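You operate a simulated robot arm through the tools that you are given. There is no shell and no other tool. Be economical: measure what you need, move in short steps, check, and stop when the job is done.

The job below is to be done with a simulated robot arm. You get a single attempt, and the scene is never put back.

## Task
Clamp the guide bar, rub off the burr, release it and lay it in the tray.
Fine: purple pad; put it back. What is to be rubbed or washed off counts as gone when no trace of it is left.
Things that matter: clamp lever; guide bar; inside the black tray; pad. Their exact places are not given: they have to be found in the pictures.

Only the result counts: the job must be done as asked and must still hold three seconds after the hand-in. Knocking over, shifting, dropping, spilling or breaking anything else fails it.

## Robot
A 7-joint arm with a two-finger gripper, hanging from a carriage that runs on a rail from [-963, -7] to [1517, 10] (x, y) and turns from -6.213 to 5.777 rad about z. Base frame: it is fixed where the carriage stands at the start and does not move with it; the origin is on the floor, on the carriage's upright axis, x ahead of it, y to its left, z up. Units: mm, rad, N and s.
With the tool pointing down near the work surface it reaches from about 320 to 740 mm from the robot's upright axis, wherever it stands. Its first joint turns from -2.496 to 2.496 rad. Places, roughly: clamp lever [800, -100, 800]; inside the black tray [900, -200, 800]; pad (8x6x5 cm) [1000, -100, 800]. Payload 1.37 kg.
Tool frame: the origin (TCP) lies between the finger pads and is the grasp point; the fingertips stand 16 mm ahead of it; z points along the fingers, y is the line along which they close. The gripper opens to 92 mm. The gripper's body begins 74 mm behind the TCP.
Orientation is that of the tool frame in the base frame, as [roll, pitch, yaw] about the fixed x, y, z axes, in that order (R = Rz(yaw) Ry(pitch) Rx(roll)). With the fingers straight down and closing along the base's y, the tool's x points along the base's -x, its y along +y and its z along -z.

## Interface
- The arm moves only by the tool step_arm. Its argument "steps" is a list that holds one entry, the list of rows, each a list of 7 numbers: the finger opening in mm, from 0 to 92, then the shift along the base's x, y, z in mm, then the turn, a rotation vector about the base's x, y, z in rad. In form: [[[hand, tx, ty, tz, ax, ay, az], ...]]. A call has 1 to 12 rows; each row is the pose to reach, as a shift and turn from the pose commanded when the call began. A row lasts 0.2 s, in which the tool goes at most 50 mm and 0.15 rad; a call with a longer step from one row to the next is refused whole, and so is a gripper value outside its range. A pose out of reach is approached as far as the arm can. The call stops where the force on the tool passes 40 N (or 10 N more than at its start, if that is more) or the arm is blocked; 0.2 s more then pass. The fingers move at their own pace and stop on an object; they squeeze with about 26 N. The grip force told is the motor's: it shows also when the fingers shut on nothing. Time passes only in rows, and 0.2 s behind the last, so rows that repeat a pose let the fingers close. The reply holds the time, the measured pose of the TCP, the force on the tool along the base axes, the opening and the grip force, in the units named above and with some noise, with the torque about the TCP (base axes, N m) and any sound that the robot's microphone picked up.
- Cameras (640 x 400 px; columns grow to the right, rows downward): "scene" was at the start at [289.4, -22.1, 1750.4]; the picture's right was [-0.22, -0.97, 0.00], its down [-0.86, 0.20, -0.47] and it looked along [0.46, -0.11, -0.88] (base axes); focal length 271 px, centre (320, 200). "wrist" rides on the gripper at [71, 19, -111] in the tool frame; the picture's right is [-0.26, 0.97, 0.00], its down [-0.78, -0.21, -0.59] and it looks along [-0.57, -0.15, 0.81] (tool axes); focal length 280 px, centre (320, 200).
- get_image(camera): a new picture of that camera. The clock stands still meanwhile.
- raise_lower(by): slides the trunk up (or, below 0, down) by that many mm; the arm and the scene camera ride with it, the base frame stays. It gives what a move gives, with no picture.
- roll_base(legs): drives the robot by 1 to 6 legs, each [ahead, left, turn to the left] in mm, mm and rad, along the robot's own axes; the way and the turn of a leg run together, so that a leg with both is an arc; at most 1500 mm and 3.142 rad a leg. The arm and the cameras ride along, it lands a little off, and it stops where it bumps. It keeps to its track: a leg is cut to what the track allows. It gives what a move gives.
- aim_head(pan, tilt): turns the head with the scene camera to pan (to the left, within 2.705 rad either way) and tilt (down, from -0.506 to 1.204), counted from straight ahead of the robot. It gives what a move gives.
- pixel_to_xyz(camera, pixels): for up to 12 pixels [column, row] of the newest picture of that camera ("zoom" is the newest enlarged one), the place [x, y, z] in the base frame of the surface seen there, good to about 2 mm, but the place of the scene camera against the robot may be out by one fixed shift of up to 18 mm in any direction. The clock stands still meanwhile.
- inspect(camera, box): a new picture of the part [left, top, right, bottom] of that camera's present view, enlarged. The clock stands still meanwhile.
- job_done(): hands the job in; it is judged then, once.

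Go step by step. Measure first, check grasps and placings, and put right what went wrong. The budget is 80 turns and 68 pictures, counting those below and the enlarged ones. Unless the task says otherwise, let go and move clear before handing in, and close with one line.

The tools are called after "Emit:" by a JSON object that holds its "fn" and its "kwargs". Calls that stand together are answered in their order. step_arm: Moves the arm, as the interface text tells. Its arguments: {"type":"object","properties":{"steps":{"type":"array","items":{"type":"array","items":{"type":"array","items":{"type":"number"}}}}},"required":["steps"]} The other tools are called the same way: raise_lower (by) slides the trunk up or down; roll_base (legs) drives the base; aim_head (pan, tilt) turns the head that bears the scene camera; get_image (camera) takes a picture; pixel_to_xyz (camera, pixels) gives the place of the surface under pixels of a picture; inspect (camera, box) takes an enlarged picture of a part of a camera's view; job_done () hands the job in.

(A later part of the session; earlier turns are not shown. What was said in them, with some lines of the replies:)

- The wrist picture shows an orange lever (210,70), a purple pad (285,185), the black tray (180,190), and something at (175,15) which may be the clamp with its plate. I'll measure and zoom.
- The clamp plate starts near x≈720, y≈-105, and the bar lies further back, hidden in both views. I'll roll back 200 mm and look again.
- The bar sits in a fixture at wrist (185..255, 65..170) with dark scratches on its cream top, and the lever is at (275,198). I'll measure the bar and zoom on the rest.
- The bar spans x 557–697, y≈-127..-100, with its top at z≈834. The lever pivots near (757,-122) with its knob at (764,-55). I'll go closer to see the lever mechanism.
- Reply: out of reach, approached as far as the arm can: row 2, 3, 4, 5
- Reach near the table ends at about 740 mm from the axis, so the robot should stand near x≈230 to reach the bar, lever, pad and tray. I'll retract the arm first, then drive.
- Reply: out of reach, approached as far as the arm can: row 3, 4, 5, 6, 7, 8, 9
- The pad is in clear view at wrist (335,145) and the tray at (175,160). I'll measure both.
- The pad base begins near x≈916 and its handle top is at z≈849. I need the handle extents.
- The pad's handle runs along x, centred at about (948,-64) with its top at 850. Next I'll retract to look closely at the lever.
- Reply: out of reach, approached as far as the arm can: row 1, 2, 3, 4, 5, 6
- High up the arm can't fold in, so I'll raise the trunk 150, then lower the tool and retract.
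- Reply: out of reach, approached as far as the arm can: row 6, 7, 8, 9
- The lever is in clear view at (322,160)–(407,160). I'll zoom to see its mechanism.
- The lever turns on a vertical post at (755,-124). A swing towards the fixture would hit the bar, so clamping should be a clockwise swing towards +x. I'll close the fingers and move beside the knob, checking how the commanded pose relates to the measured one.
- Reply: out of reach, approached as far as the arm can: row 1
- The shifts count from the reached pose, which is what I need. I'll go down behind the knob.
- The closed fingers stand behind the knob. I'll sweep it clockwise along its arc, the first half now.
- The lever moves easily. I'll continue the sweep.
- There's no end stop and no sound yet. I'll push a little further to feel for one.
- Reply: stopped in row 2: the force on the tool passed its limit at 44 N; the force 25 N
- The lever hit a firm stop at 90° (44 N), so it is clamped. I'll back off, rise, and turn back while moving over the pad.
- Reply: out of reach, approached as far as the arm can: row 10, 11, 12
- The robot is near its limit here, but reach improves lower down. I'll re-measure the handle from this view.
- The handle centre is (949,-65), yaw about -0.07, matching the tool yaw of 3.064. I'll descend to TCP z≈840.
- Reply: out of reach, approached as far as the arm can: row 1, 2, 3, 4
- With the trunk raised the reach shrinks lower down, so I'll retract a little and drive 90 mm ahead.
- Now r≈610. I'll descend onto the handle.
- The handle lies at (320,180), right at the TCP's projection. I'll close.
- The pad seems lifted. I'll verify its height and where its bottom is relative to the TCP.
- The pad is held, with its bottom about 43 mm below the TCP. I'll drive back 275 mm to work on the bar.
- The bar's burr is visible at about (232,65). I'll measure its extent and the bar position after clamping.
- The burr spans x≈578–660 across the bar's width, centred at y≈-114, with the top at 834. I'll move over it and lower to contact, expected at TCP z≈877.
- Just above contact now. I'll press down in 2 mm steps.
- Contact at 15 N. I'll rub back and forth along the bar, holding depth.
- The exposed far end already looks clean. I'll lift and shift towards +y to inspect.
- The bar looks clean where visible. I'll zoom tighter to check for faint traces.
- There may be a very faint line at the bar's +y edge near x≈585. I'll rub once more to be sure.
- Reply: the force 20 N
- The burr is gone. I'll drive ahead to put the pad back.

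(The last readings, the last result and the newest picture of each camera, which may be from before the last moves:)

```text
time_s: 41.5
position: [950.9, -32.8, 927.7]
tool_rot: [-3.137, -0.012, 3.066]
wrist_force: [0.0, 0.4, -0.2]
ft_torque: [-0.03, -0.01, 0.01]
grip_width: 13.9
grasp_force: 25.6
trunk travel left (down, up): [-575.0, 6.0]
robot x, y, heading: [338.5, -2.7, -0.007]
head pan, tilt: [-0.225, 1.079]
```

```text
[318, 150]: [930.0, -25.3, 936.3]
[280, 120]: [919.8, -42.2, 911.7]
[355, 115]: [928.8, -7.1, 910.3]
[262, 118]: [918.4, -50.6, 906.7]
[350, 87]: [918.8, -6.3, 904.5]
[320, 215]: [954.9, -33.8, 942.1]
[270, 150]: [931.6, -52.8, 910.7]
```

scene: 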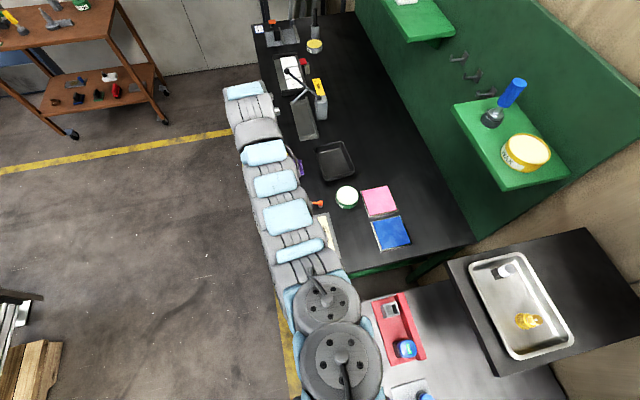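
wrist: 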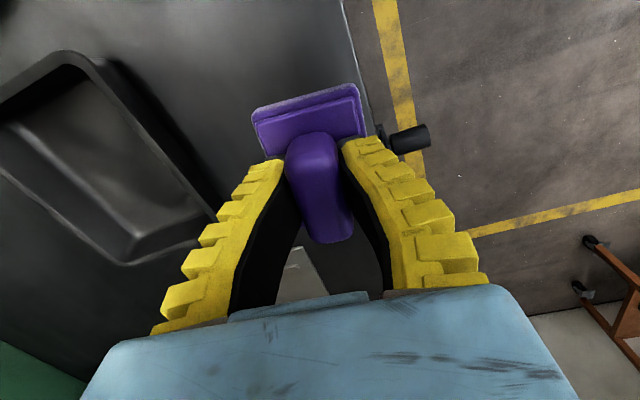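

The pad has barely shifted in hand. I'll set it down at the original spot (TCP 948,-63.5).

Emit:
{"fn": "step_arm", "kwargs": {"steps": [[[0, -3, -15, -10, 0, 0, 0], [0, -3, -31, -40, 0, 0, 0], [0, -3, -31, -70, 0, 0, 0], [0, -3, -31, -82, 0, 0, 0], [0, -3, -31, -87, 0, 0, 0]]]}}

```text
time_s: 42.7
position: [946.8, -62.7, 839.5]
tool_rot: [-3.137, -0.011, 3.064]
wrist_force: [-0.2, -0.4, -0.7]
ft_torque: [0.02, 0.01, -0.01]
grip_width: 13.7
grasp_force: 25.8
trunk travel left (down, up): [-575.0, 6.0]
robot x, y, heading: [336.5, 1.6, -0.008]
head pan, tilt: [-0.225, 1.079]
```

Emit:
{"fn": "step_arm", "kwargs": {"steps": [[[0, 0, 0, -2, 0, 0, 0], [0, 0, 0, -3.5, 0, 0, 0]]]}}

```text
time_s: 43.3
position: [947.0, -64.8, 836.5]
tool_rot: [-3.137, -0.012, 3.066]
wrist_force: [0.7, 0.6, -0.3]
ft_torque: [0.02, 0.03, -0.01]
grip_width: 13.9
grasp_force: 26.0
trunk travel left (down, up): [-575.0, 6.0]
robot x, y, heading: [337.2, 1.1, -0.008]
head pan, tilt: [-0.225, 1.079]
```

Emit:
{"fn": "step_arm", "kwargs": {"steps": [[[0, 0, 0, -1, 0, 0, 0], [0, 0, 0, -2, 0, 0, 0], [0, 0, 0, -2.5, 0, 0, 0]]]}}

```text
time_s: 44.1
position: [946.9, -63.7, 835.4]
tool_rot: [-3.137, -0.012, 3.066]
wrist_force: [-0.2, -2.6, 10.7]
ft_torque: [-0.04, -0.02, 0.02]
grip_width: 16.6
grasp_force: 26.0
trunk travel left (down, up): [-575.0, 6.0]
robot x, y, heading: [335.1, 0.4, -0.009]
head pan, tilt: [-0.225, 1.079]
```

The pad is touching the table (10 N). I'll open and rise.

Emit:
{"fn": "step_arm", "kwargs": {"steps": [[[30, 0, 0, 2, 0, 0, 0], [60, 0, 0, 2, 0, 0, 0], [60, 0, 0, 5, 0, 0, 0], [60, 0, 0, 45, 0, 0, 0], [60, -30, 0, 80, 0, 0, 0], [60, -60, 0, 85, 0, 0, 0]]]}}

Emit:
{"fn": "get_image", "kwargs": {"camera": "wrist"}}

Emit:
{"fn": "pixel_to_xyz", "kwargs": {"camera": "wrist", "pixels": [[85, 150], [185, 92], [268, 218]]}}

```text
time_s: 45.5
position: [888.9, -62.9, 917.9]
tool_rot: [3.142, -0.014, 3.069]
wrist_force: [-1.1, -3.8, 2.5]
ft_torque: [0.29, -0.16, -0.03]
grip_width: 62.3
grasp_force: 1.7
trunk travel left (down, up): [-575.0, 6.0]
robot x, y, heading: [335.7, 1.1, -0.007]
head pan, tilt: [-0.225, 1.079]
```

```text
31 pictures are left
```

wrist: 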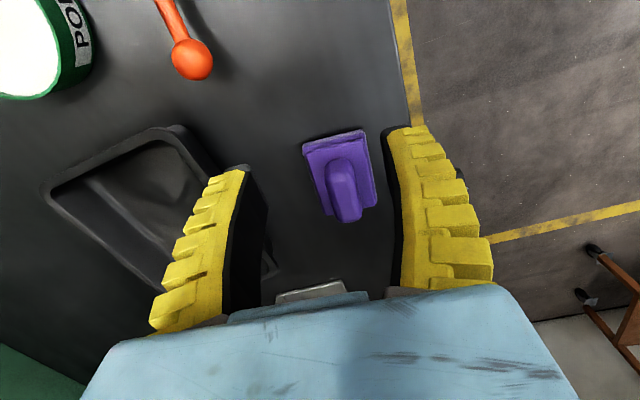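

```text
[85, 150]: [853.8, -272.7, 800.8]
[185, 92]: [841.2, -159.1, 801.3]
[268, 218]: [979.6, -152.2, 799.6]
```

The pad is back upright. I'll check its place and map the tray from here.

Emit:
{"fn": "pixel_to_xyz", "kwargs": {"camera": "wrist", "pixels": [[305, 147], [363, 134], [340, 180], [45, 187], [60, 178], [155, 133], [185, 128], [215, 165], [272, 270], [160, 160], [135, 195], [180, 190]]}}

Emit:
{"fn": "inspect", "kwargs": {"camera": "wrist", "box": [30, 100, 290, 300]}}

```text
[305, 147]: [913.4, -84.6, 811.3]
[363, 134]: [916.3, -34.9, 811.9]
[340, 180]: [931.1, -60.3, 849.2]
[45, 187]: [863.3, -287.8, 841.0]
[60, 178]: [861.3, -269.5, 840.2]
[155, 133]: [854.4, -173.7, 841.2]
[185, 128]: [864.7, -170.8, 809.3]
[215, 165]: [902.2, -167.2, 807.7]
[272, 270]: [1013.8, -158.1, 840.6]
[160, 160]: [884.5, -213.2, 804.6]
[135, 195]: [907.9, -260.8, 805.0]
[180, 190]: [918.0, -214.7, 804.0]
```

```text
2.00 times, centred on (160, 200) of wrist
```

zoom: 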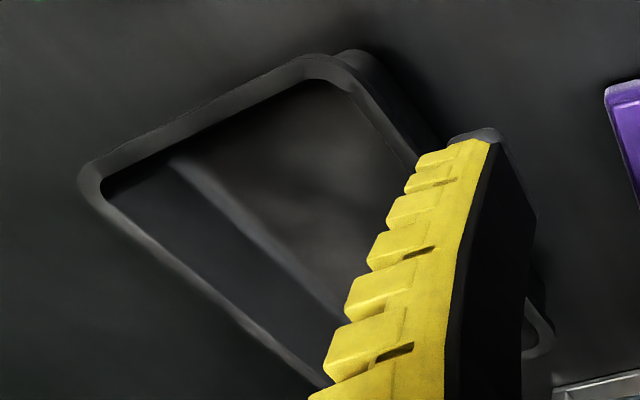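

The pad is where it was. Next I'll drive back 100 mm and go to the -y side of the lever to release it.

Emit:
{"fn": "roll_base", "kwargs": {"legs": [[-100, 0, 0]]}}

Emit:
{"fn": "step_arm", "kwargs": {"steps": [[[30, 0, -20, 0, 0, 0, 0], [0, 10, -50, 0, 0, 0, 0], [0, 20, -80, 0, 0, 0, 0], [0, 20, -90, 0, 0, 0, 0]]]}}

Emit:
{"fn": "get_image", "kwargs": {"camera": "wrist"}}

Emit:
{"fn": "get_image", "kwargs": {"camera": "scene"}}

```text
time_s: 46.6
position: [787.5, -62.4, 919.6]
tool_rot: [-3.137, -0.013, 3.068]
wrist_force: [0.3, 0.4, 0.1]
ft_torque: [-0.02, 0.02, -0.01]
grip_width: 62.5
grasp_force: 2.1
trunk travel left (down, up): [-575.0, 6.0]
robot x, y, heading: [236.8, -0.9, -0.003]
head pan, tilt: [-0.225, 1.079]
```

```text
time_s: 47.6
position: [805.1, -150.7, 919.9]
tool_rot: [-3.137, -0.011, 3.067]
wrist_force: [0.2, -0.1, 0.6]
ft_torque: [-0.02, 0.02, -0.02]
grip_width: 0.0
grasp_force: 26.4
trunk travel left (down, up): [-575.0, 6.0]
robot x, y, heading: [237.8, 3.4, -0.011]
head pan, tilt: [-0.225, 1.079]
```

```text
29 pictures are left
```

wrist: 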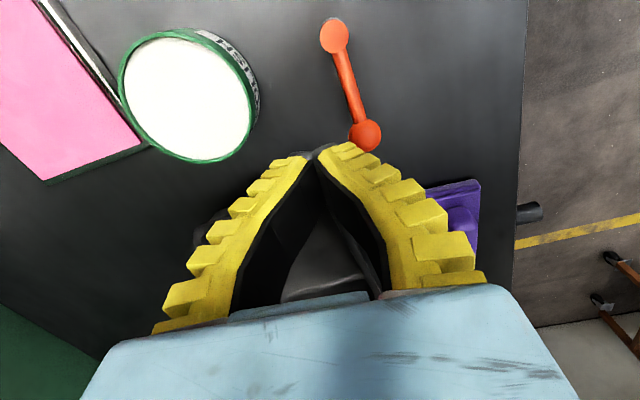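

```text
28 pictures are left
```

scene: 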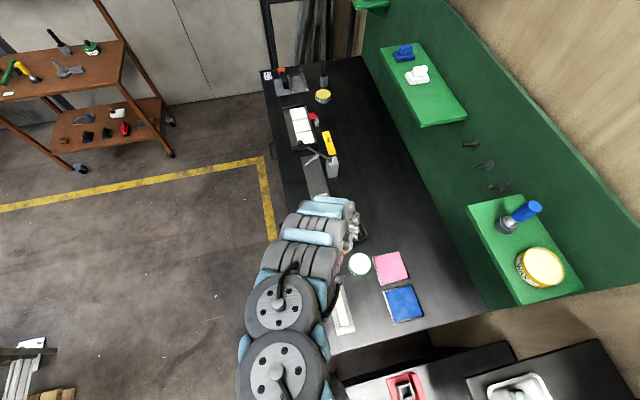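

Emit:
{"fn": "pixel_to_xyz", "kwargs": {"camera": "wrist", "pixels": [[365, 132], [333, 38], [350, 90], [358, 120], [185, 100], [250, 110], [212, 235]]}}

```text
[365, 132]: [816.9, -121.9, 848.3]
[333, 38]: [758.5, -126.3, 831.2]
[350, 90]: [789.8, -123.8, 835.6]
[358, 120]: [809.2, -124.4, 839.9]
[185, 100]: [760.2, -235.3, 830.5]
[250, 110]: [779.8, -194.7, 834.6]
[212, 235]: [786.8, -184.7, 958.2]
```

The knob is at (818,-122). I'll descend on its -y side.

Emit:
{"fn": "step_arm", "kwargs": {"steps": [[[0, 11, -12, 0, 0, 0, 0], [0, 11, -12, -40, 0, 0, 0], [0, 11, -12, -82, 0, 0, 0]]]}}

```text
time_s: 48.5
position: [780.9, -142.1, 835.0]
tool_rot: [3.1, -0.141, 3.035]
wrist_force: [-2.5, 2.3, 50.3]
ft_torque: [1.0, 0.61, 0.04]
grip_width: 0.0
grasp_force: 26.1
trunk travel left (down, up): [-575.0, 6.0]
robot x, y, heading: [235.4, 0.7, 0.0]
head pan, tilt: [-0.225, 1.079]
stopped in row 3: the force on the tool passed its limit at 117 N (the readings are from after the stop); the commanded pose is now the measured one
```

The tool hit something and was pushed aside (117 N). I'll stop and look.

Emit:
{"fn": "get_image", "kwargs": {"camera": "wrist"}}

Emit:
{"fn": "get_image", "kwargs": {"camera": "scene"}}

```text
27 pictures are left
```

wrist: 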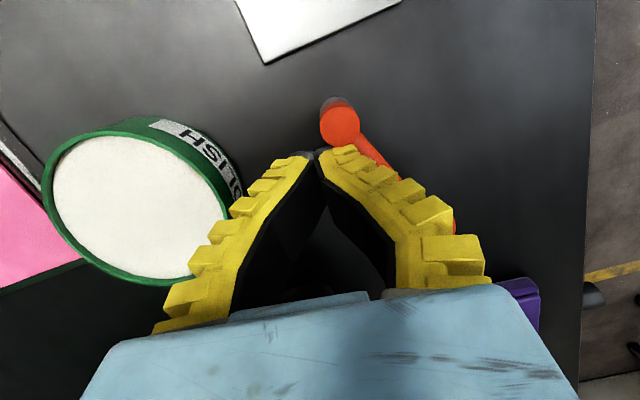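

```text
26 pictures are left
```

scene: 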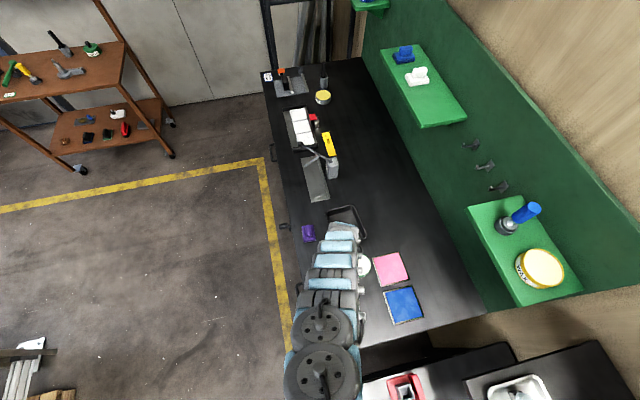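

I'll check whether the can, lever or tray has moved.

Emit:
{"fn": "pixel_to_xyz", "kwargs": {"camera": "wrist", "pixels": [[140, 205], [215, 160], [340, 125], [372, 150], [455, 228], [310, 50], [240, 200]]}}

Emit:
{"fn": "inspect", "kwargs": {"camera": "scene", "box": [280, 170, 420, 310]}}

Emit:
{"fn": "pixel_to_xyz", "kwargs": {"camera": "scene", "pixels": [[309, 233], [363, 266], [335, 212], [358, 220], [366, 243]]}}

```text
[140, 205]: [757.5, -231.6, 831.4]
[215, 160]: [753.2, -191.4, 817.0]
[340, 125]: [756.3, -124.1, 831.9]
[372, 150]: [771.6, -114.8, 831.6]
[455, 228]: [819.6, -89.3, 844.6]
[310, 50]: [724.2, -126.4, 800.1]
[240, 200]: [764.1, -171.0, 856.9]
```

```text
2.86 times, centred on (350, 240) of scene
```

zoom: 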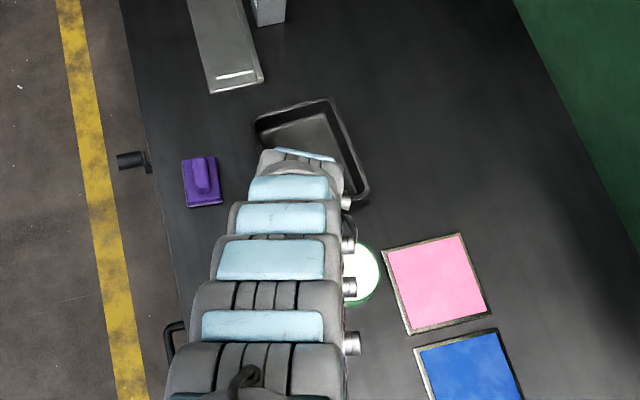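

```text
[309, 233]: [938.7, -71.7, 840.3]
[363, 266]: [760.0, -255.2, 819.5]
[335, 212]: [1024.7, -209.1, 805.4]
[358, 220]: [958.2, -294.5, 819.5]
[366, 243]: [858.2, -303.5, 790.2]
```

The can is unmoved, but the lever has been pushed part-way to release (knob now at (820,-89)). I'll lift straight up and look at the tray.

Emit:
{"fn": "step_arm", "kwargs": {"steps": [[[0, 0, 0, 20, 0, 0, 0], [0, 0, 0, 50, 0, 0, 0], [0, 0, 0, 70, 0, 0, 0]]]}}

Emit:
{"fn": "get_image", "kwargs": {"camera": "wrist"}}

Emit:
{"fn": "inspect", "kwargs": {"camera": "scene", "box": [280, 170, 420, 310]}}

```text
time_s: 49.3
position: [775.1, -141.8, 902.5]
tool_rot: [3.099, -0.144, 3.037]
wrist_force: [-0.9, 0.7, -0.8]
ft_torque: [0.0, -0.02, 0.0]
grip_width: 0.0
grasp_force: 25.6
trunk travel left (down, up): [-575.0, 6.0]
robot x, y, heading: [235.4, 1.1, -0.003]
head pan, tilt: [-0.225, 1.079]
```

```text
24 pictures are left
```

wrist: 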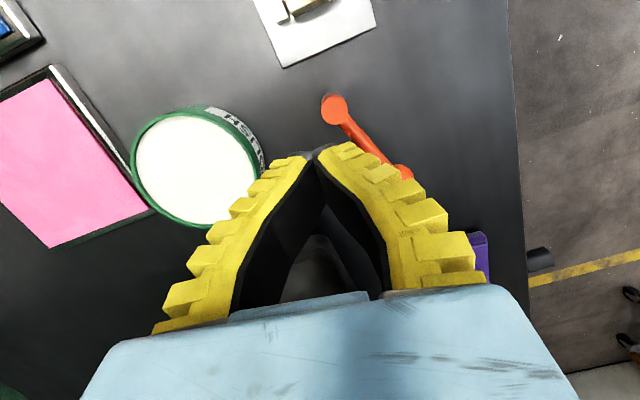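

```text
2.86 times, centred on (350, 240) of scene
```

zoom: 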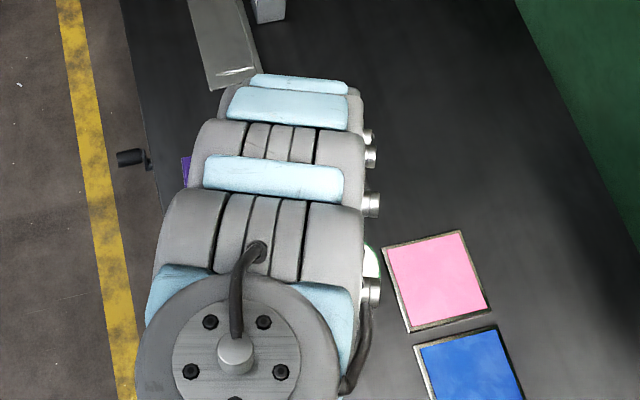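

I'll straighten the tool and swing it to +y so the scene camera can see the tray.

Emit:
{"fn": "step_arm", "kwargs": {"steps": [[[0, 0, 20, 10, -0.028, -0.07, 0.015], [0, 0, 50, 15, -0.057, -0.139, 0.03], [0, 0, 90, 15, -0.057, -0.139, 0.03], [0, 0, 130, 15, -0.057, -0.139, 0.03], [0, 0, 170, 15, -0.057, -0.139, 0.03]]]}}

Emit:
{"fn": "get_image", "kwargs": {"camera": "scene"}}

Emit:
{"fn": "get_image", "kwargs": {"camera": "wrist"}}

```text
time_s: 50.5
position: [769.7, 28.4, 916.6]
tool_rot: [-3.14, -0.001, 3.062]
wrist_force: [-0.1, -1.4, -0.9]
ft_torque: [0.1, 0.02, -0.02]
grip_width: 0.0
grasp_force: 25.5
trunk travel left (down, up): [-575.0, 6.0]
robot x, y, heading: [235.8, 1.9, -0.006]
head pan, tilt: [-0.225, 1.079]
```

```text
22 pictures are left
```

scene: 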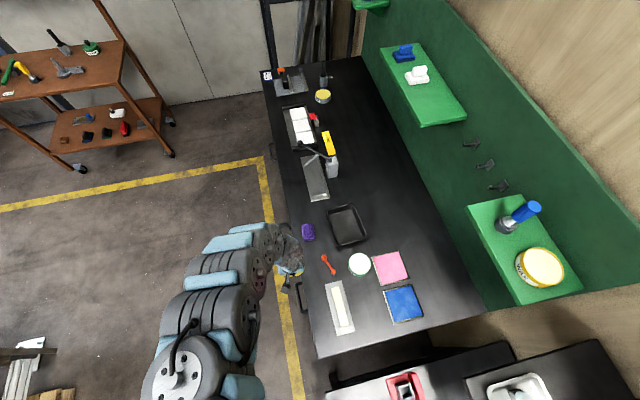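

```text
21 pictures are left
```

wrist: 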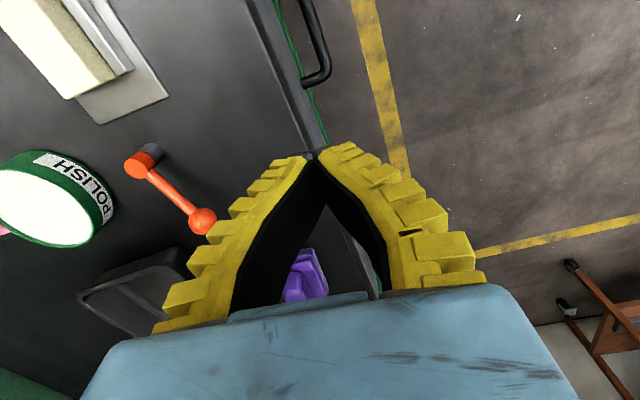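

Everything is visible in the scene view. I'll zoom and measure the tray, pad, lever and bar.

Emit:
{"fn": "inspect", "kwargs": {"camera": "scene", "box": [290, 195, 420, 345]}}

Emit:
{"fn": "pixel_to_xyz", "kwargs": {"camera": "scene", "pixels": [[329, 208], [354, 206], [368, 239], [338, 247], [348, 225], [360, 264], [323, 256], [332, 273], [308, 231], [335, 283], [348, 330], [335, 310]]}}

```text
2.67 times, centred on (355, 270) of scene
```

zoom: 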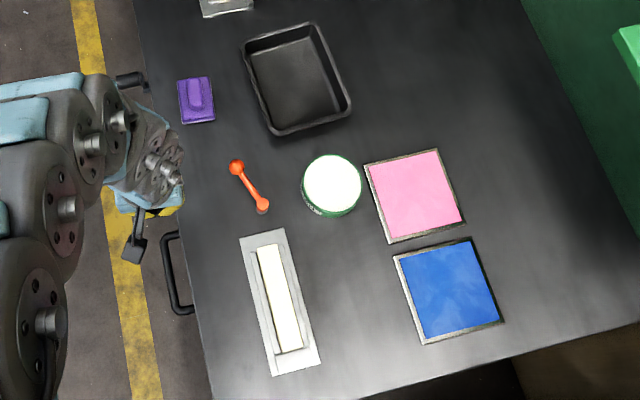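

```text
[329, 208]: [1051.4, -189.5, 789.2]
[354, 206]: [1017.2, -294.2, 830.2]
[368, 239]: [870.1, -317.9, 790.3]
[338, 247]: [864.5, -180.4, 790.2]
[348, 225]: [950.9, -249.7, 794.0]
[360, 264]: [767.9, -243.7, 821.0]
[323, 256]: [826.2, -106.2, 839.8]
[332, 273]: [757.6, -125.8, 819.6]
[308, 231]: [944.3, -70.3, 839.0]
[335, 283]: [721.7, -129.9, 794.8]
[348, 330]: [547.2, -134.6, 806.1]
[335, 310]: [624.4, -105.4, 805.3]
```

Nothing else has moved: pad, can, tray and bar are all in place. The lever is simply part-way back. I'll drive 65 mm ahead to work at a more comfortable radius and finish the release carefully.

Emit:
{"fn": "roll_base", "kwargs": {"legs": [[65, 0, 0]]}}

Emit:
{"fn": "step_arm", "kwargs": {"steps": [[[0, 0, -40, 0, 0, 0, 0], [0, 0, -80, 0, 0, 0, 0], [0, 0, -120, 0, 0, 0, 0], [0, 0, -145, 0, 0, 0, 0], [0, 0, -145, 0, 0, 0, 0]]]}}

Emit:
{"fn": "get_image", "kwargs": {"camera": "wrist"}}

```text
time_s: 51.5
position: [836.4, 28.1, 917.0]
tool_rot: [-3.14, -0.003, 3.062]
wrist_force: [-0.4, 1.0, -0.9]
ft_torque: [0.01, -0.03, 0.01]
grip_width: 0.3
grasp_force: 26.1
trunk travel left (down, up): [-575.0, 6.0]
robot x, y, heading: [300.5, 1.5, -0.006]
head pan, tilt: [-0.225, 1.079]
```

```text
time_s: 52.7
position: [836.3, -118.4, 918.5]
tool_rot: [-3.14, -0.003, 3.063]
wrist_force: [0.5, 0.1, 0.9]
ft_torque: [0.02, 0.02, 0.0]
grip_width: 0.1
grasp_force: 25.5
trunk travel left (down, up): [-575.0, 6.0]
robot x, y, heading: [300.4, 0.7, -0.008]
head pan, tilt: [-0.225, 1.079]
```

```text
19 pictures are left
```

wrist: 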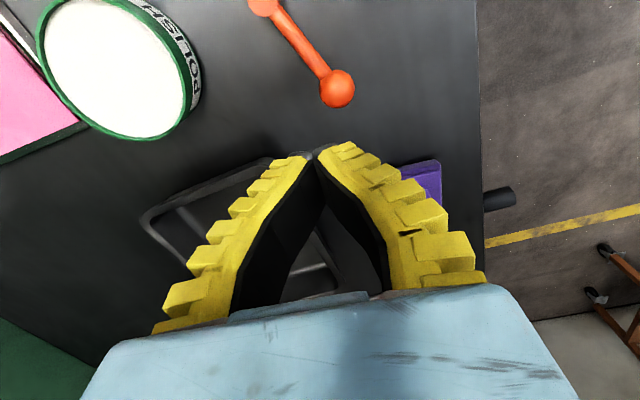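

Emit:
{"fn": "pixel_to_xyz", "kwargs": {"camera": "wrist", "pixels": [[336, 86], [263, 3], [310, 55], [350, 95], [335, 105]]}}

```text
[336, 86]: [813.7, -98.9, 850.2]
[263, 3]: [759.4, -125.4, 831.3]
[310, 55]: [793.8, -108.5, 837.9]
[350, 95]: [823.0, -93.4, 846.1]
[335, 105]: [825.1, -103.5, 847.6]
```

The knob is at (814,-98). I'll descend in small steps at (831,-134).

Emit:
{"fn": "step_arm", "kwargs": {"steps": [[[0, -5, -16, 0, 0, 0, 0], [0, -5, -16, -15, 0, 0, 0], [0, -5, -16, -30, 0, 0, 0], [0, -5, -16, -45, 0, 0, 0], [0, -5, -16, -60, 0, 0, 0], [0, -5, -16, -72, 0, 0, 0], [0, -5, -16, -80, 0, 0, 0]]]}}

```text
time_s: 54.3
position: [831.0, -132.2, 837.0]
tool_rot: [-3.139, -0.002, 3.063]
wrist_force: [-1.7, -1.4, 2.8]
ft_torque: [0.09, 0.01, 0.03]
grip_width: 0.1
grasp_force: 26.2
trunk travel left (down, up): [-575.0, 6.0]
robot x, y, heading: [303.6, 4.7, -0.004]
head pan, tilt: [-0.225, 1.079]
```

The descent was clean. I'll sweep the lever back to release.

Emit:
{"fn": "step_arm", "kwargs": {"steps": [[[0, -6, 15, 0, 0, 0, 0], [0, -8, 28, 0, 0, 0, 0], [0, -13, 40, 0, 0, 0, 0], [0, -21, 51, 0, 0, 0, 0], [0, -32, 61, 0, 0, 0, 0], [0, -38, 65, 0, 0, 0, 0], [0, -45, 68, 0, 0, 0, 0], [0, -50, 68, 0, 0, 0, 0]]]}}

Emit:
{"fn": "get_image", "kwargs": {"camera": "wrist"}}

```text
time_s: 56.1
position: [791.0, -66.3, 838.5]
tool_rot: [-3.139, 0.009, 3.06]
wrist_force: [36.3, -7.0, -13.3]
ft_torque: [-0.16, -0.22, -0.18]
grip_width: 0.1
grasp_force: 26.0
trunk travel left (down, up): [-575.0, 6.0]
robot x, y, heading: [304.5, 0.5, -0.001]
head pan, tilt: [-0.225, 1.079]
```

```text
18 pictures are left
```

wrist: 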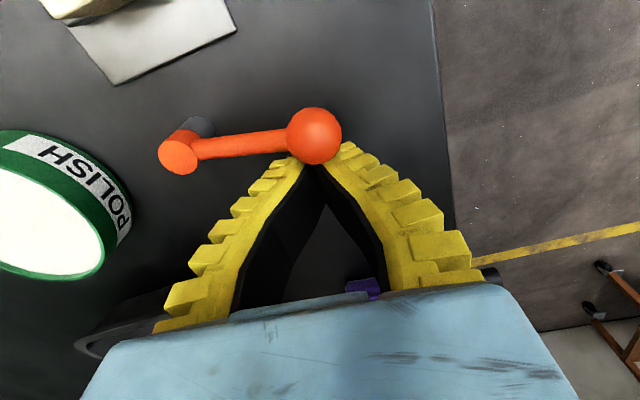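

The lever is at its release stop (36 N). I'll back off, rise, turn to yaw π and drive to the bar.

Emit:
{"fn": "step_arm", "kwargs": {"steps": [[[0, 20, 0, 0, 0, 0, 0], [0, 25, 0, 30, 0, 0, 0.04], [0, 25, 0, 60, 0, 0, 0.08], [30, 25, 0, 80, 0, 0, 0.08], [60, 25, 0, 80, 0, 0, 0.08], [66, 25, 0, 80, 0, 0, 0.08]]]}}

Emit:
{"fn": "roll_base", "kwargs": {"legs": [[-215, 0, 0]]}}

Emit:
{"fn": "get_image", "kwargs": {"camera": "wrist"}}

```text
time_s: 57.5
position: [805.4, -65.7, 915.2]
tool_rot: [-3.14, -0.002, 3.14]
wrist_force: [-0.2, 1.3, 0.5]
ft_torque: [-0.01, 0.0, 0.03]
grip_width: 68.3
grasp_force: 1.7
trunk travel left (down, up): [-575.0, 6.0]
robot x, y, heading: [301.9, 0.5, -0.005]
head pan, tilt: [-0.225, 1.079]
```

```text
time_s: 59.2
position: [592.2, -66.9, 913.7]
tool_rot: [-3.14, -0.001, -3.141]
wrist_force: [0.0, 0.4, -0.6]
ft_torque: [-0.04, -0.01, -0.02]
grip_width: 68.1
grasp_force: 1.5
trunk travel left (down, up): [-575.0, 6.0]
robot x, y, heading: [88.7, 2.8, -0.006]
head pan, tilt: [-0.225, 1.079]
```

```text
17 pictures are left
```

wrist: 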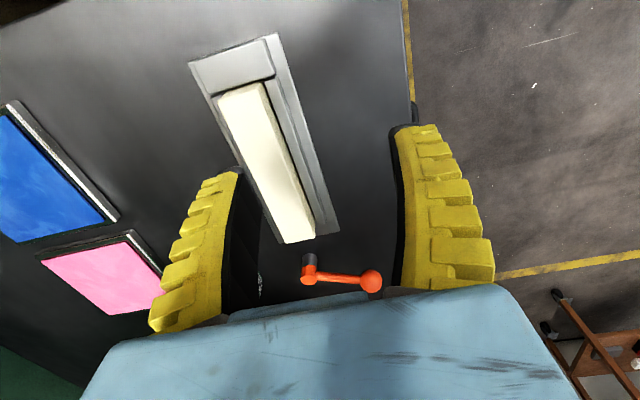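

The bar is fully visible with a clean top. I'll measure it for the grasp.

Emit:
{"fn": "pixel_to_xyz", "kwargs": {"camera": "wrist", "pixels": [[220, 100], [257, 88], [240, 142], [270, 125], [262, 185], [292, 170], [280, 235], [307, 225], [287, 243], [262, 140], [310, 205], [245, 190]]}}

Emit:
{"fn": "inspect", "kwargs": {"camera": "wrist", "box": [180, 30, 360, 250]}}

```text
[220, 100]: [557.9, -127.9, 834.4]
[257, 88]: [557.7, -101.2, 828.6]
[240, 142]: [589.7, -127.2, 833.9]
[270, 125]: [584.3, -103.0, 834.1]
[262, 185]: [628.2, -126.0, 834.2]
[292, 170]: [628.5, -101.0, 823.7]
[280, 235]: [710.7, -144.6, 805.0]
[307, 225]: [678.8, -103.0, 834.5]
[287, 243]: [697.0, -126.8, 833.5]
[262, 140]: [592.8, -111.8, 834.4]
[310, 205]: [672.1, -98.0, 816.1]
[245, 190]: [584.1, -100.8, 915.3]
```

```text
1.82 times, centred on (270, 140) of wrist
```

zoom: 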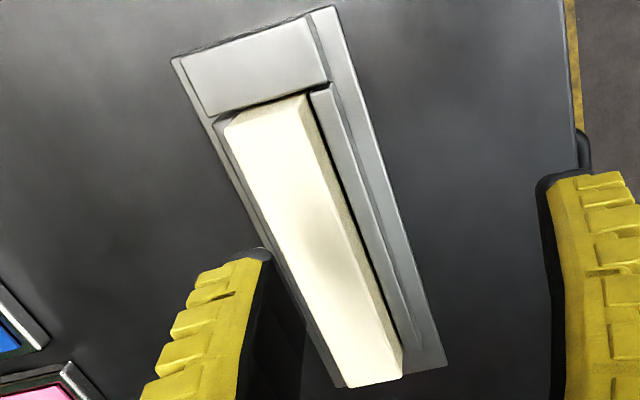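

The bar is centred at (627,-114.5), yaw≈0, 25 mm wide. I'll descend with the fingers either side, stopping above the rails.

Emit:
{"fn": "step_arm", "kwargs": {"steps": [[[56, 17, -24, 0, 0, 0, 0], [56, 35, -47, 0, 0, 0, 0], [56, 35, -47, -20, 0, 0, 0], [56, 35, -47, -40, 0, 0, 0], [56, 35, -47, -58, 0, 0, 0], [56, 35, -47, -70, 0, 0, 0], [56, 35, -47, -76, 0, 0, 0]]]}}

Emit:
{"fn": "get_image", "kwargs": {"camera": "wrist"}}

```text
time_s: 60.8
position: [627.4, -113.4, 838.2]
tool_rot: [-3.14, -0.002, 3.14]
wrist_force: [0.1, 0.0, 0.1]
ft_torque: [0.01, 0.03, -0.03]
grip_width: 58.8
grasp_force: 2.0
trunk travel left (down, up): [-575.0, 6.0]
robot x, y, heading: [89.3, 0.6, -0.004]
head pan, tilt: [-0.225, 1.079]
```

```text
15 pictures are left
```

wrist: 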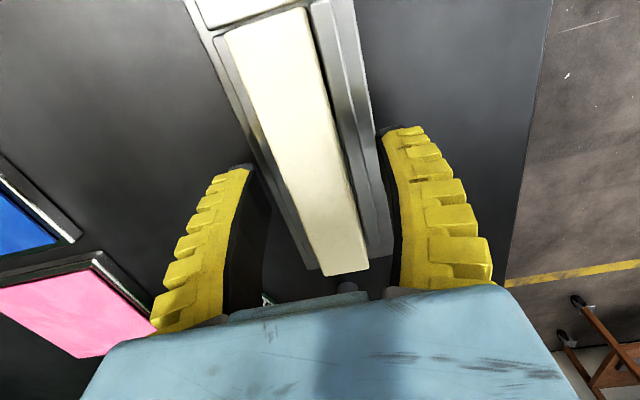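

The bar lies between the fingers. I'll close, then lift straight up.

Emit:
{"fn": "step_arm", "kwargs": {"steps": [[[15, 0, 0, 0, 0, 0, 0], [0, 0, 0, 0, 0, 0, 0], [0, 0, 0, 0, 0, 0, 0], [0, 0, 0, 0, 0, 0, 0]]]}}

Emit:
{"fn": "step_arm", "kwargs": {"steps": [[[0, 0, 0, 10, 0, 0, 0], [0, 0, 0, 30, 0, 0, 0], [0, 0, 0, 60, 0, 0, 0], [0, 10, 0, 90, 0, 0, 0], [0, 20, 20, 90, 0, 0, 0]]]}}

Emit:
{"fn": "get_image", "kwargs": {"camera": "wrist"}}

```text
time_s: 61.8
position: [627.4, -113.5, 839.0]
tool_rot: [-3.14, -0.002, -3.14]
wrist_force: [-4.4, -2.0, 15.7]
ft_torque: [-0.04, 0.07, 0.05]
grip_width: 24.6
grasp_force: 26.1
trunk travel left (down, up): [-575.0, 6.0]
robot x, y, heading: [87.6, 0.2, -0.008]
head pan, tilt: [-0.225, 1.079]
```

```text
time_s: 63.0
position: [646.5, -93.2, 931.1]
tool_rot: [-3.14, -0.001, -3.141]
wrist_force: [0.2, -1.2, -1.8]
ft_torque: [0.03, 0.02, 0.01]
grip_width: 21.6
grasp_force: 26.7
trunk travel left (down, up): [-575.0, 6.0]
robot x, y, heading: [89.7, 1.9, -0.006]
head pan, tilt: [-0.225, 1.079]
```

```text
14 pictures are left
```

wrist: 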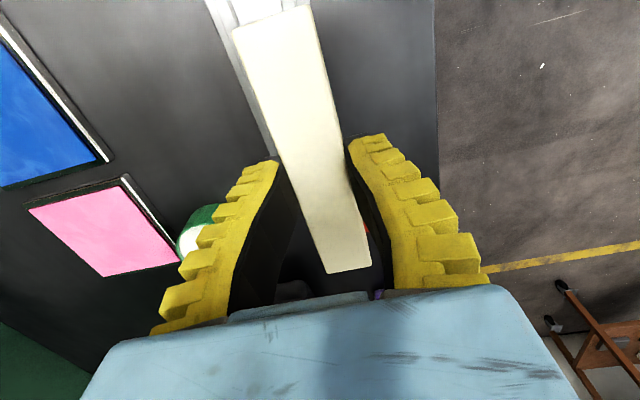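

The bar is held (width 21.6). I'll measure the tray interior with the scene camera before choosing the lay angle.

Emit:
{"fn": "inspect", "kwargs": {"camera": "scene", "box": [300, 150, 420, 230]}}

```text
5.00 times, centred on (360, 190) of scene
```

zoom: 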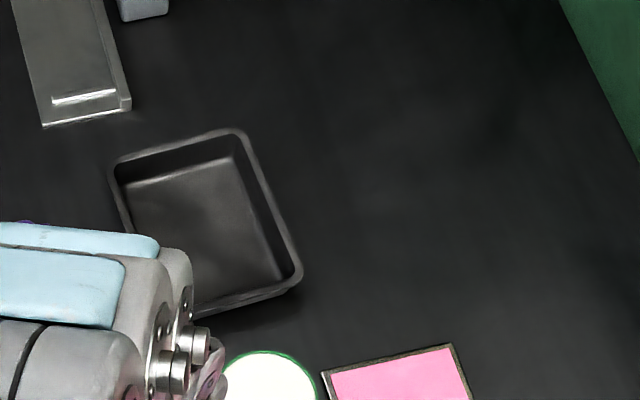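

Emit:
{"fn": "pixel_to_xyz", "kwargs": {"camera": "zoom", "pixels": [[115, 165], [240, 133], [298, 275], [132, 188], [232, 160], [283, 278], [140, 230], [210, 308], [200, 220], [268, 355], [250, 240], [127, 210]]}}

```text
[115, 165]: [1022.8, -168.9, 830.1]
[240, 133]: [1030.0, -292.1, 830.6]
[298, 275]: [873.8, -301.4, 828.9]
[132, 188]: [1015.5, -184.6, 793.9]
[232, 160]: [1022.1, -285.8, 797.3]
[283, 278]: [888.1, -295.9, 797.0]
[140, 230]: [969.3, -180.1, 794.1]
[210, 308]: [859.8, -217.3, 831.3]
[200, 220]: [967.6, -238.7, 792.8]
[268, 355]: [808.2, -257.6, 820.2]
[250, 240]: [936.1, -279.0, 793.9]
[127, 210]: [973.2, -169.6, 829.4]
```

The tray floor is about 142×101 mm, centred near (939,-224) after correcting the scene offset, with yaw 0.057. The 140 mm bar fits turned to about -0.47 rad. I'll drive ahead, then move over the tray and turn.

Emit:
{"fn": "roll_base", "kwargs": {"legs": [[325, 0, 0]]}}

Emit:
{"fn": "step_arm", "kwargs": {"steps": [[[0, -8, -20, 0, 0, 0, -0.1], [0, -16, -45, 0, 0, 0, -0.2], [0, -24, -70, 0, 0, 0, -0.3], [0, -30, -95, 0, 0, 0, -0.4], [0, -33, -115, 0, 0, 0, -0.47], [0, -33, -125, 0, 0, 0, -0.47]]]}}

Emit:
{"fn": "get_image", "kwargs": {"camera": "wrist"}}

```text
time_s: 65.1
position: [969.1, -91.7, 929.5]
tool_rot: [-3.141, -0.002, 3.134]
wrist_force: [-0.5, -0.1, -1.7]
ft_torque: [0.0, -0.03, -0.05]
grip_width: 21.6
grasp_force: 26.6
trunk travel left (down, up): [-575.0, 6.0]
robot x, y, heading: [406.9, 6.2, -0.009]
head pan, tilt: [-0.225, 1.079]
```

```text
time_s: 66.5
position: [936.5, -219.3, 930.2]
tool_rot: [-3.14, -0.002, 2.668]
wrist_force: [-0.8, 0.0, -1.0]
ft_torque: [-0.01, 0.0, -0.03]
grip_width: 21.4
grasp_force: 25.4
trunk travel left (down, up): [-575.0, 6.0]
robot x, y, heading: [408.3, 1.3, -0.008]
head pan, tilt: [-0.225, 1.079]
```

```text
12 pictures are left
```

wrist: 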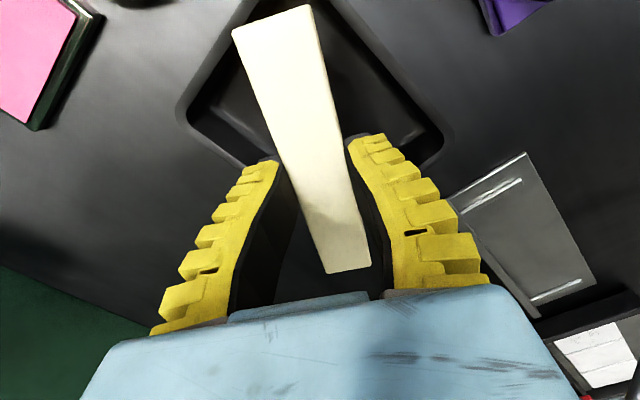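

The bar is above the tray. I'll check the tray rim and the bar ends from this wrist view.

Emit:
{"fn": "pixel_to_xyz", "kwargs": {"camera": "wrist", "pixels": [[181, 110], [443, 140], [190, 115], [430, 130], [285, 150], [215, 60], [370, 30], [275, 15], [350, 265], [415, 140], [380, 70], [350, 120]]}}

```text
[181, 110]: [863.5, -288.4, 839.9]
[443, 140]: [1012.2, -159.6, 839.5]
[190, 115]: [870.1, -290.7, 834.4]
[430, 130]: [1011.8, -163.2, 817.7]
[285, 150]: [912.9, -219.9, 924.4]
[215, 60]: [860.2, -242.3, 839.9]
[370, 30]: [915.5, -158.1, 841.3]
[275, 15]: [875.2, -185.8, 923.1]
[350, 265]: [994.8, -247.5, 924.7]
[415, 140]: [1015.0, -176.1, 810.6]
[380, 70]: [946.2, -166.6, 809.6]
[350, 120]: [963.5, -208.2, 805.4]
```

The tray centre is (938,-224). I'll shift slightly and lower in small steps.

Emit:
{"fn": "step_arm", "kwargs": {"steps": [[[0, 2, -5, -10, 0, 0, 0], [0, 2, -5, -25, 0, 0, 0], [0, 2, -5, -40, 0, 0, 0], [0, 2, -5, -55, 0, 0, 0], [0, 2, -5, -68, 0, 0, 0], [0, 2, -5, -78, 0, 0, 0], [0, 2, -5, -84, 0, 0, 0]]]}}

Emit:
{"fn": "get_image", "kwargs": {"camera": "wrist"}}

```text
time_s: 68.1
position: [938.6, -223.4, 845.3]
tool_rot: [-3.14, -0.002, 2.666]
wrist_force: [-0.4, 0.1, -1.6]
ft_torque: [0.02, 0.0, 0.0]
grip_width: 21.4
grasp_force: 26.0
trunk travel left (down, up): [-575.0, 6.0]
robot x, y, heading: [409.7, 4.2, -0.008]
head pan, tilt: [-0.225, 1.079]
```

```text
11 pictures are left
```

wrist: 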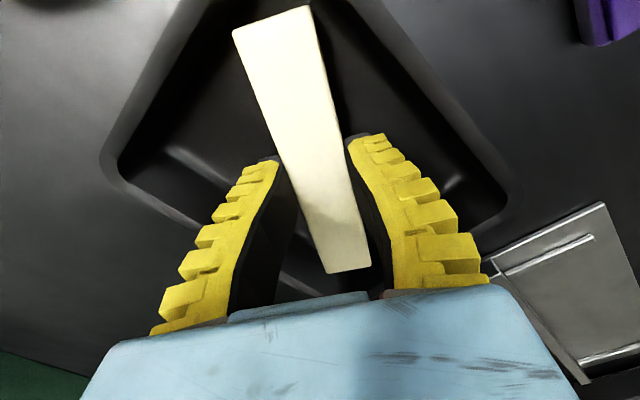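

The bar is inside the rim without contact. I'll lower the last few mm.

Emit:
{"fn": "step_arm", "kwargs": {"steps": [[[0, 0, 0, -2, 0, 0, 0], [0, 0, 0, -4, 0, 0, 0], [0, 0, 0, -6, 0, 0, 0], [0, 0, 0, -7.5, 0, 0, 0]]]}}

```text
time_s: 69.1
position: [938.8, -223.8, 838.4]
tool_rot: [3.142, -0.004, 2.668]
wrist_force: [-5.1, 0.6, 16.4]
ft_torque: [-0.03, 0.01, -0.03]
grip_width: 24.8
grasp_force: 26.0
trunk travel left (down, up): [-575.0, 6.0]
robot x, y, heading: [408.3, 2.9, -0.01]
head pan, tilt: [-0.225, 1.079]
```

The bar rests on the tray floor (16 N). I'll open moderately and rise.

Emit:
{"fn": "step_arm", "kwargs": {"steps": [[[30, 0, 0, 1, 0, 0, 0], [44, 0, 0, 2, 0, 0, 0], [44, 0, 0, 5, 0, 0, 0], [44, 0, 0, 30, 0, 0, 0], [44, 0, 0, 60, 0, 0, 0], [44, 0, 20, 85, 0, 0, 0], [44, -10, 60, 95, 0, 0, 0], [44, -20, 100, 95, 0, 0, 0]]]}}

Emit:
{"fn": "get_image", "kwargs": {"camera": "wrist"}}

Emit:
{"fn": "roll_base", "kwargs": {"legs": [[-330, 0, 0]]}}

Emit:
{"fn": "inspect", "kwargs": {"camera": "scene", "box": [270, 130, 430, 290]}}

```text
time_s: 70.9
position: [917.8, -122.0, 935.1]
tool_rot: [3.138, -0.003, 2.658]
wrist_force: [2.8, 7.0, 1.2]
ft_torque: [-0.7, 0.26, 0.0]
grip_width: 46.9
grasp_force: 1.8
trunk travel left (down, up): [-575.0, 6.0]
robot x, y, heading: [409.5, 3.7, -0.01]
head pan, tilt: [-0.225, 1.079]
```

```text
10 pictures are left
```

wrist: 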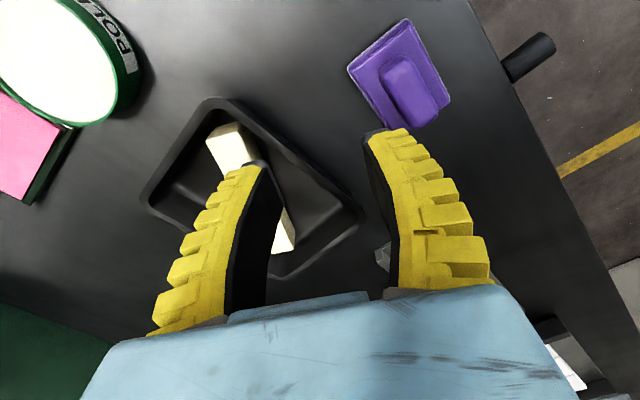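

```text
time_s: 73.1
position: [586.3, -121.7, 935.0]
tool_rot: [-3.14, -0.001, 2.669]
wrist_force: [-0.6, 0.3, 0.1]
ft_torque: [0.05, 0.0, -0.02]
grip_width: 46.9
grasp_force: 2.4
trunk travel left (down, up): [-575.0, 6.0]
robot x, y, heading: [77.4, -0.0, -0.003]
head pan, tilt: [-0.225, 1.079]
```

```text
2.50 times, centred on (350, 210) of scene
```

zoom: 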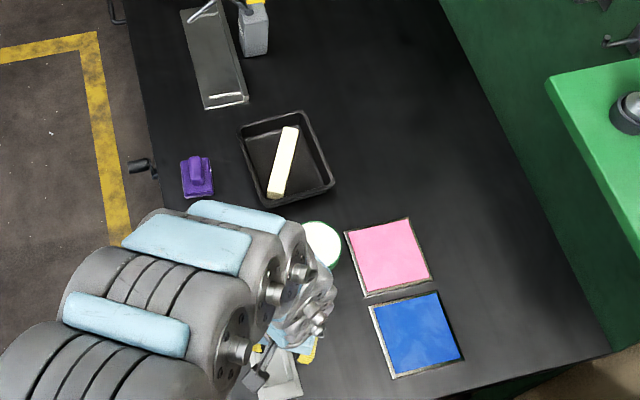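

The bar lies inside the tray, and the pad and can are in place. I'll make one last check that the bar is flat and clean.

Emit:
{"fn": "inspect", "kwargs": {"camera": "scene", "box": [325, 170, 360, 215]}}

Emit:
{"fn": "pixel_to_xyz", "kwargs": {"camera": "scene", "pixels": [[342, 184], [337, 200], [339, 192], [319, 199]]}}

```text
8.89 times, centred on (342, 192) of scene
```

zoom: 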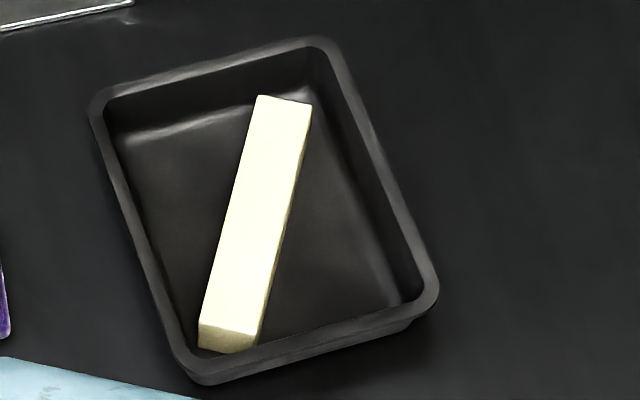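

```text
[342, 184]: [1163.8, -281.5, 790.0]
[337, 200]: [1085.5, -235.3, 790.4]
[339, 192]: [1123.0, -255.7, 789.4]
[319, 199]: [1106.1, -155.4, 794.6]
```

The bar lies flat and clean on the tray floor, the pad is back, the lever is released and the arm is clear. I'm handing in.

Emit:
{"fn": "job_done", "kwargs": {}}

```text
The job is handed in.
```

I clamped the guide bar, rubbed off the burr with the purple pad until no trace showed, released the clamp and laid the bar flat in the black tray. The pad is back where it was. While I was lowering the arm to release the lever, the tool hit something at 117 N and moved the lever part-way. In the pictures afterwards nothing else had moved.
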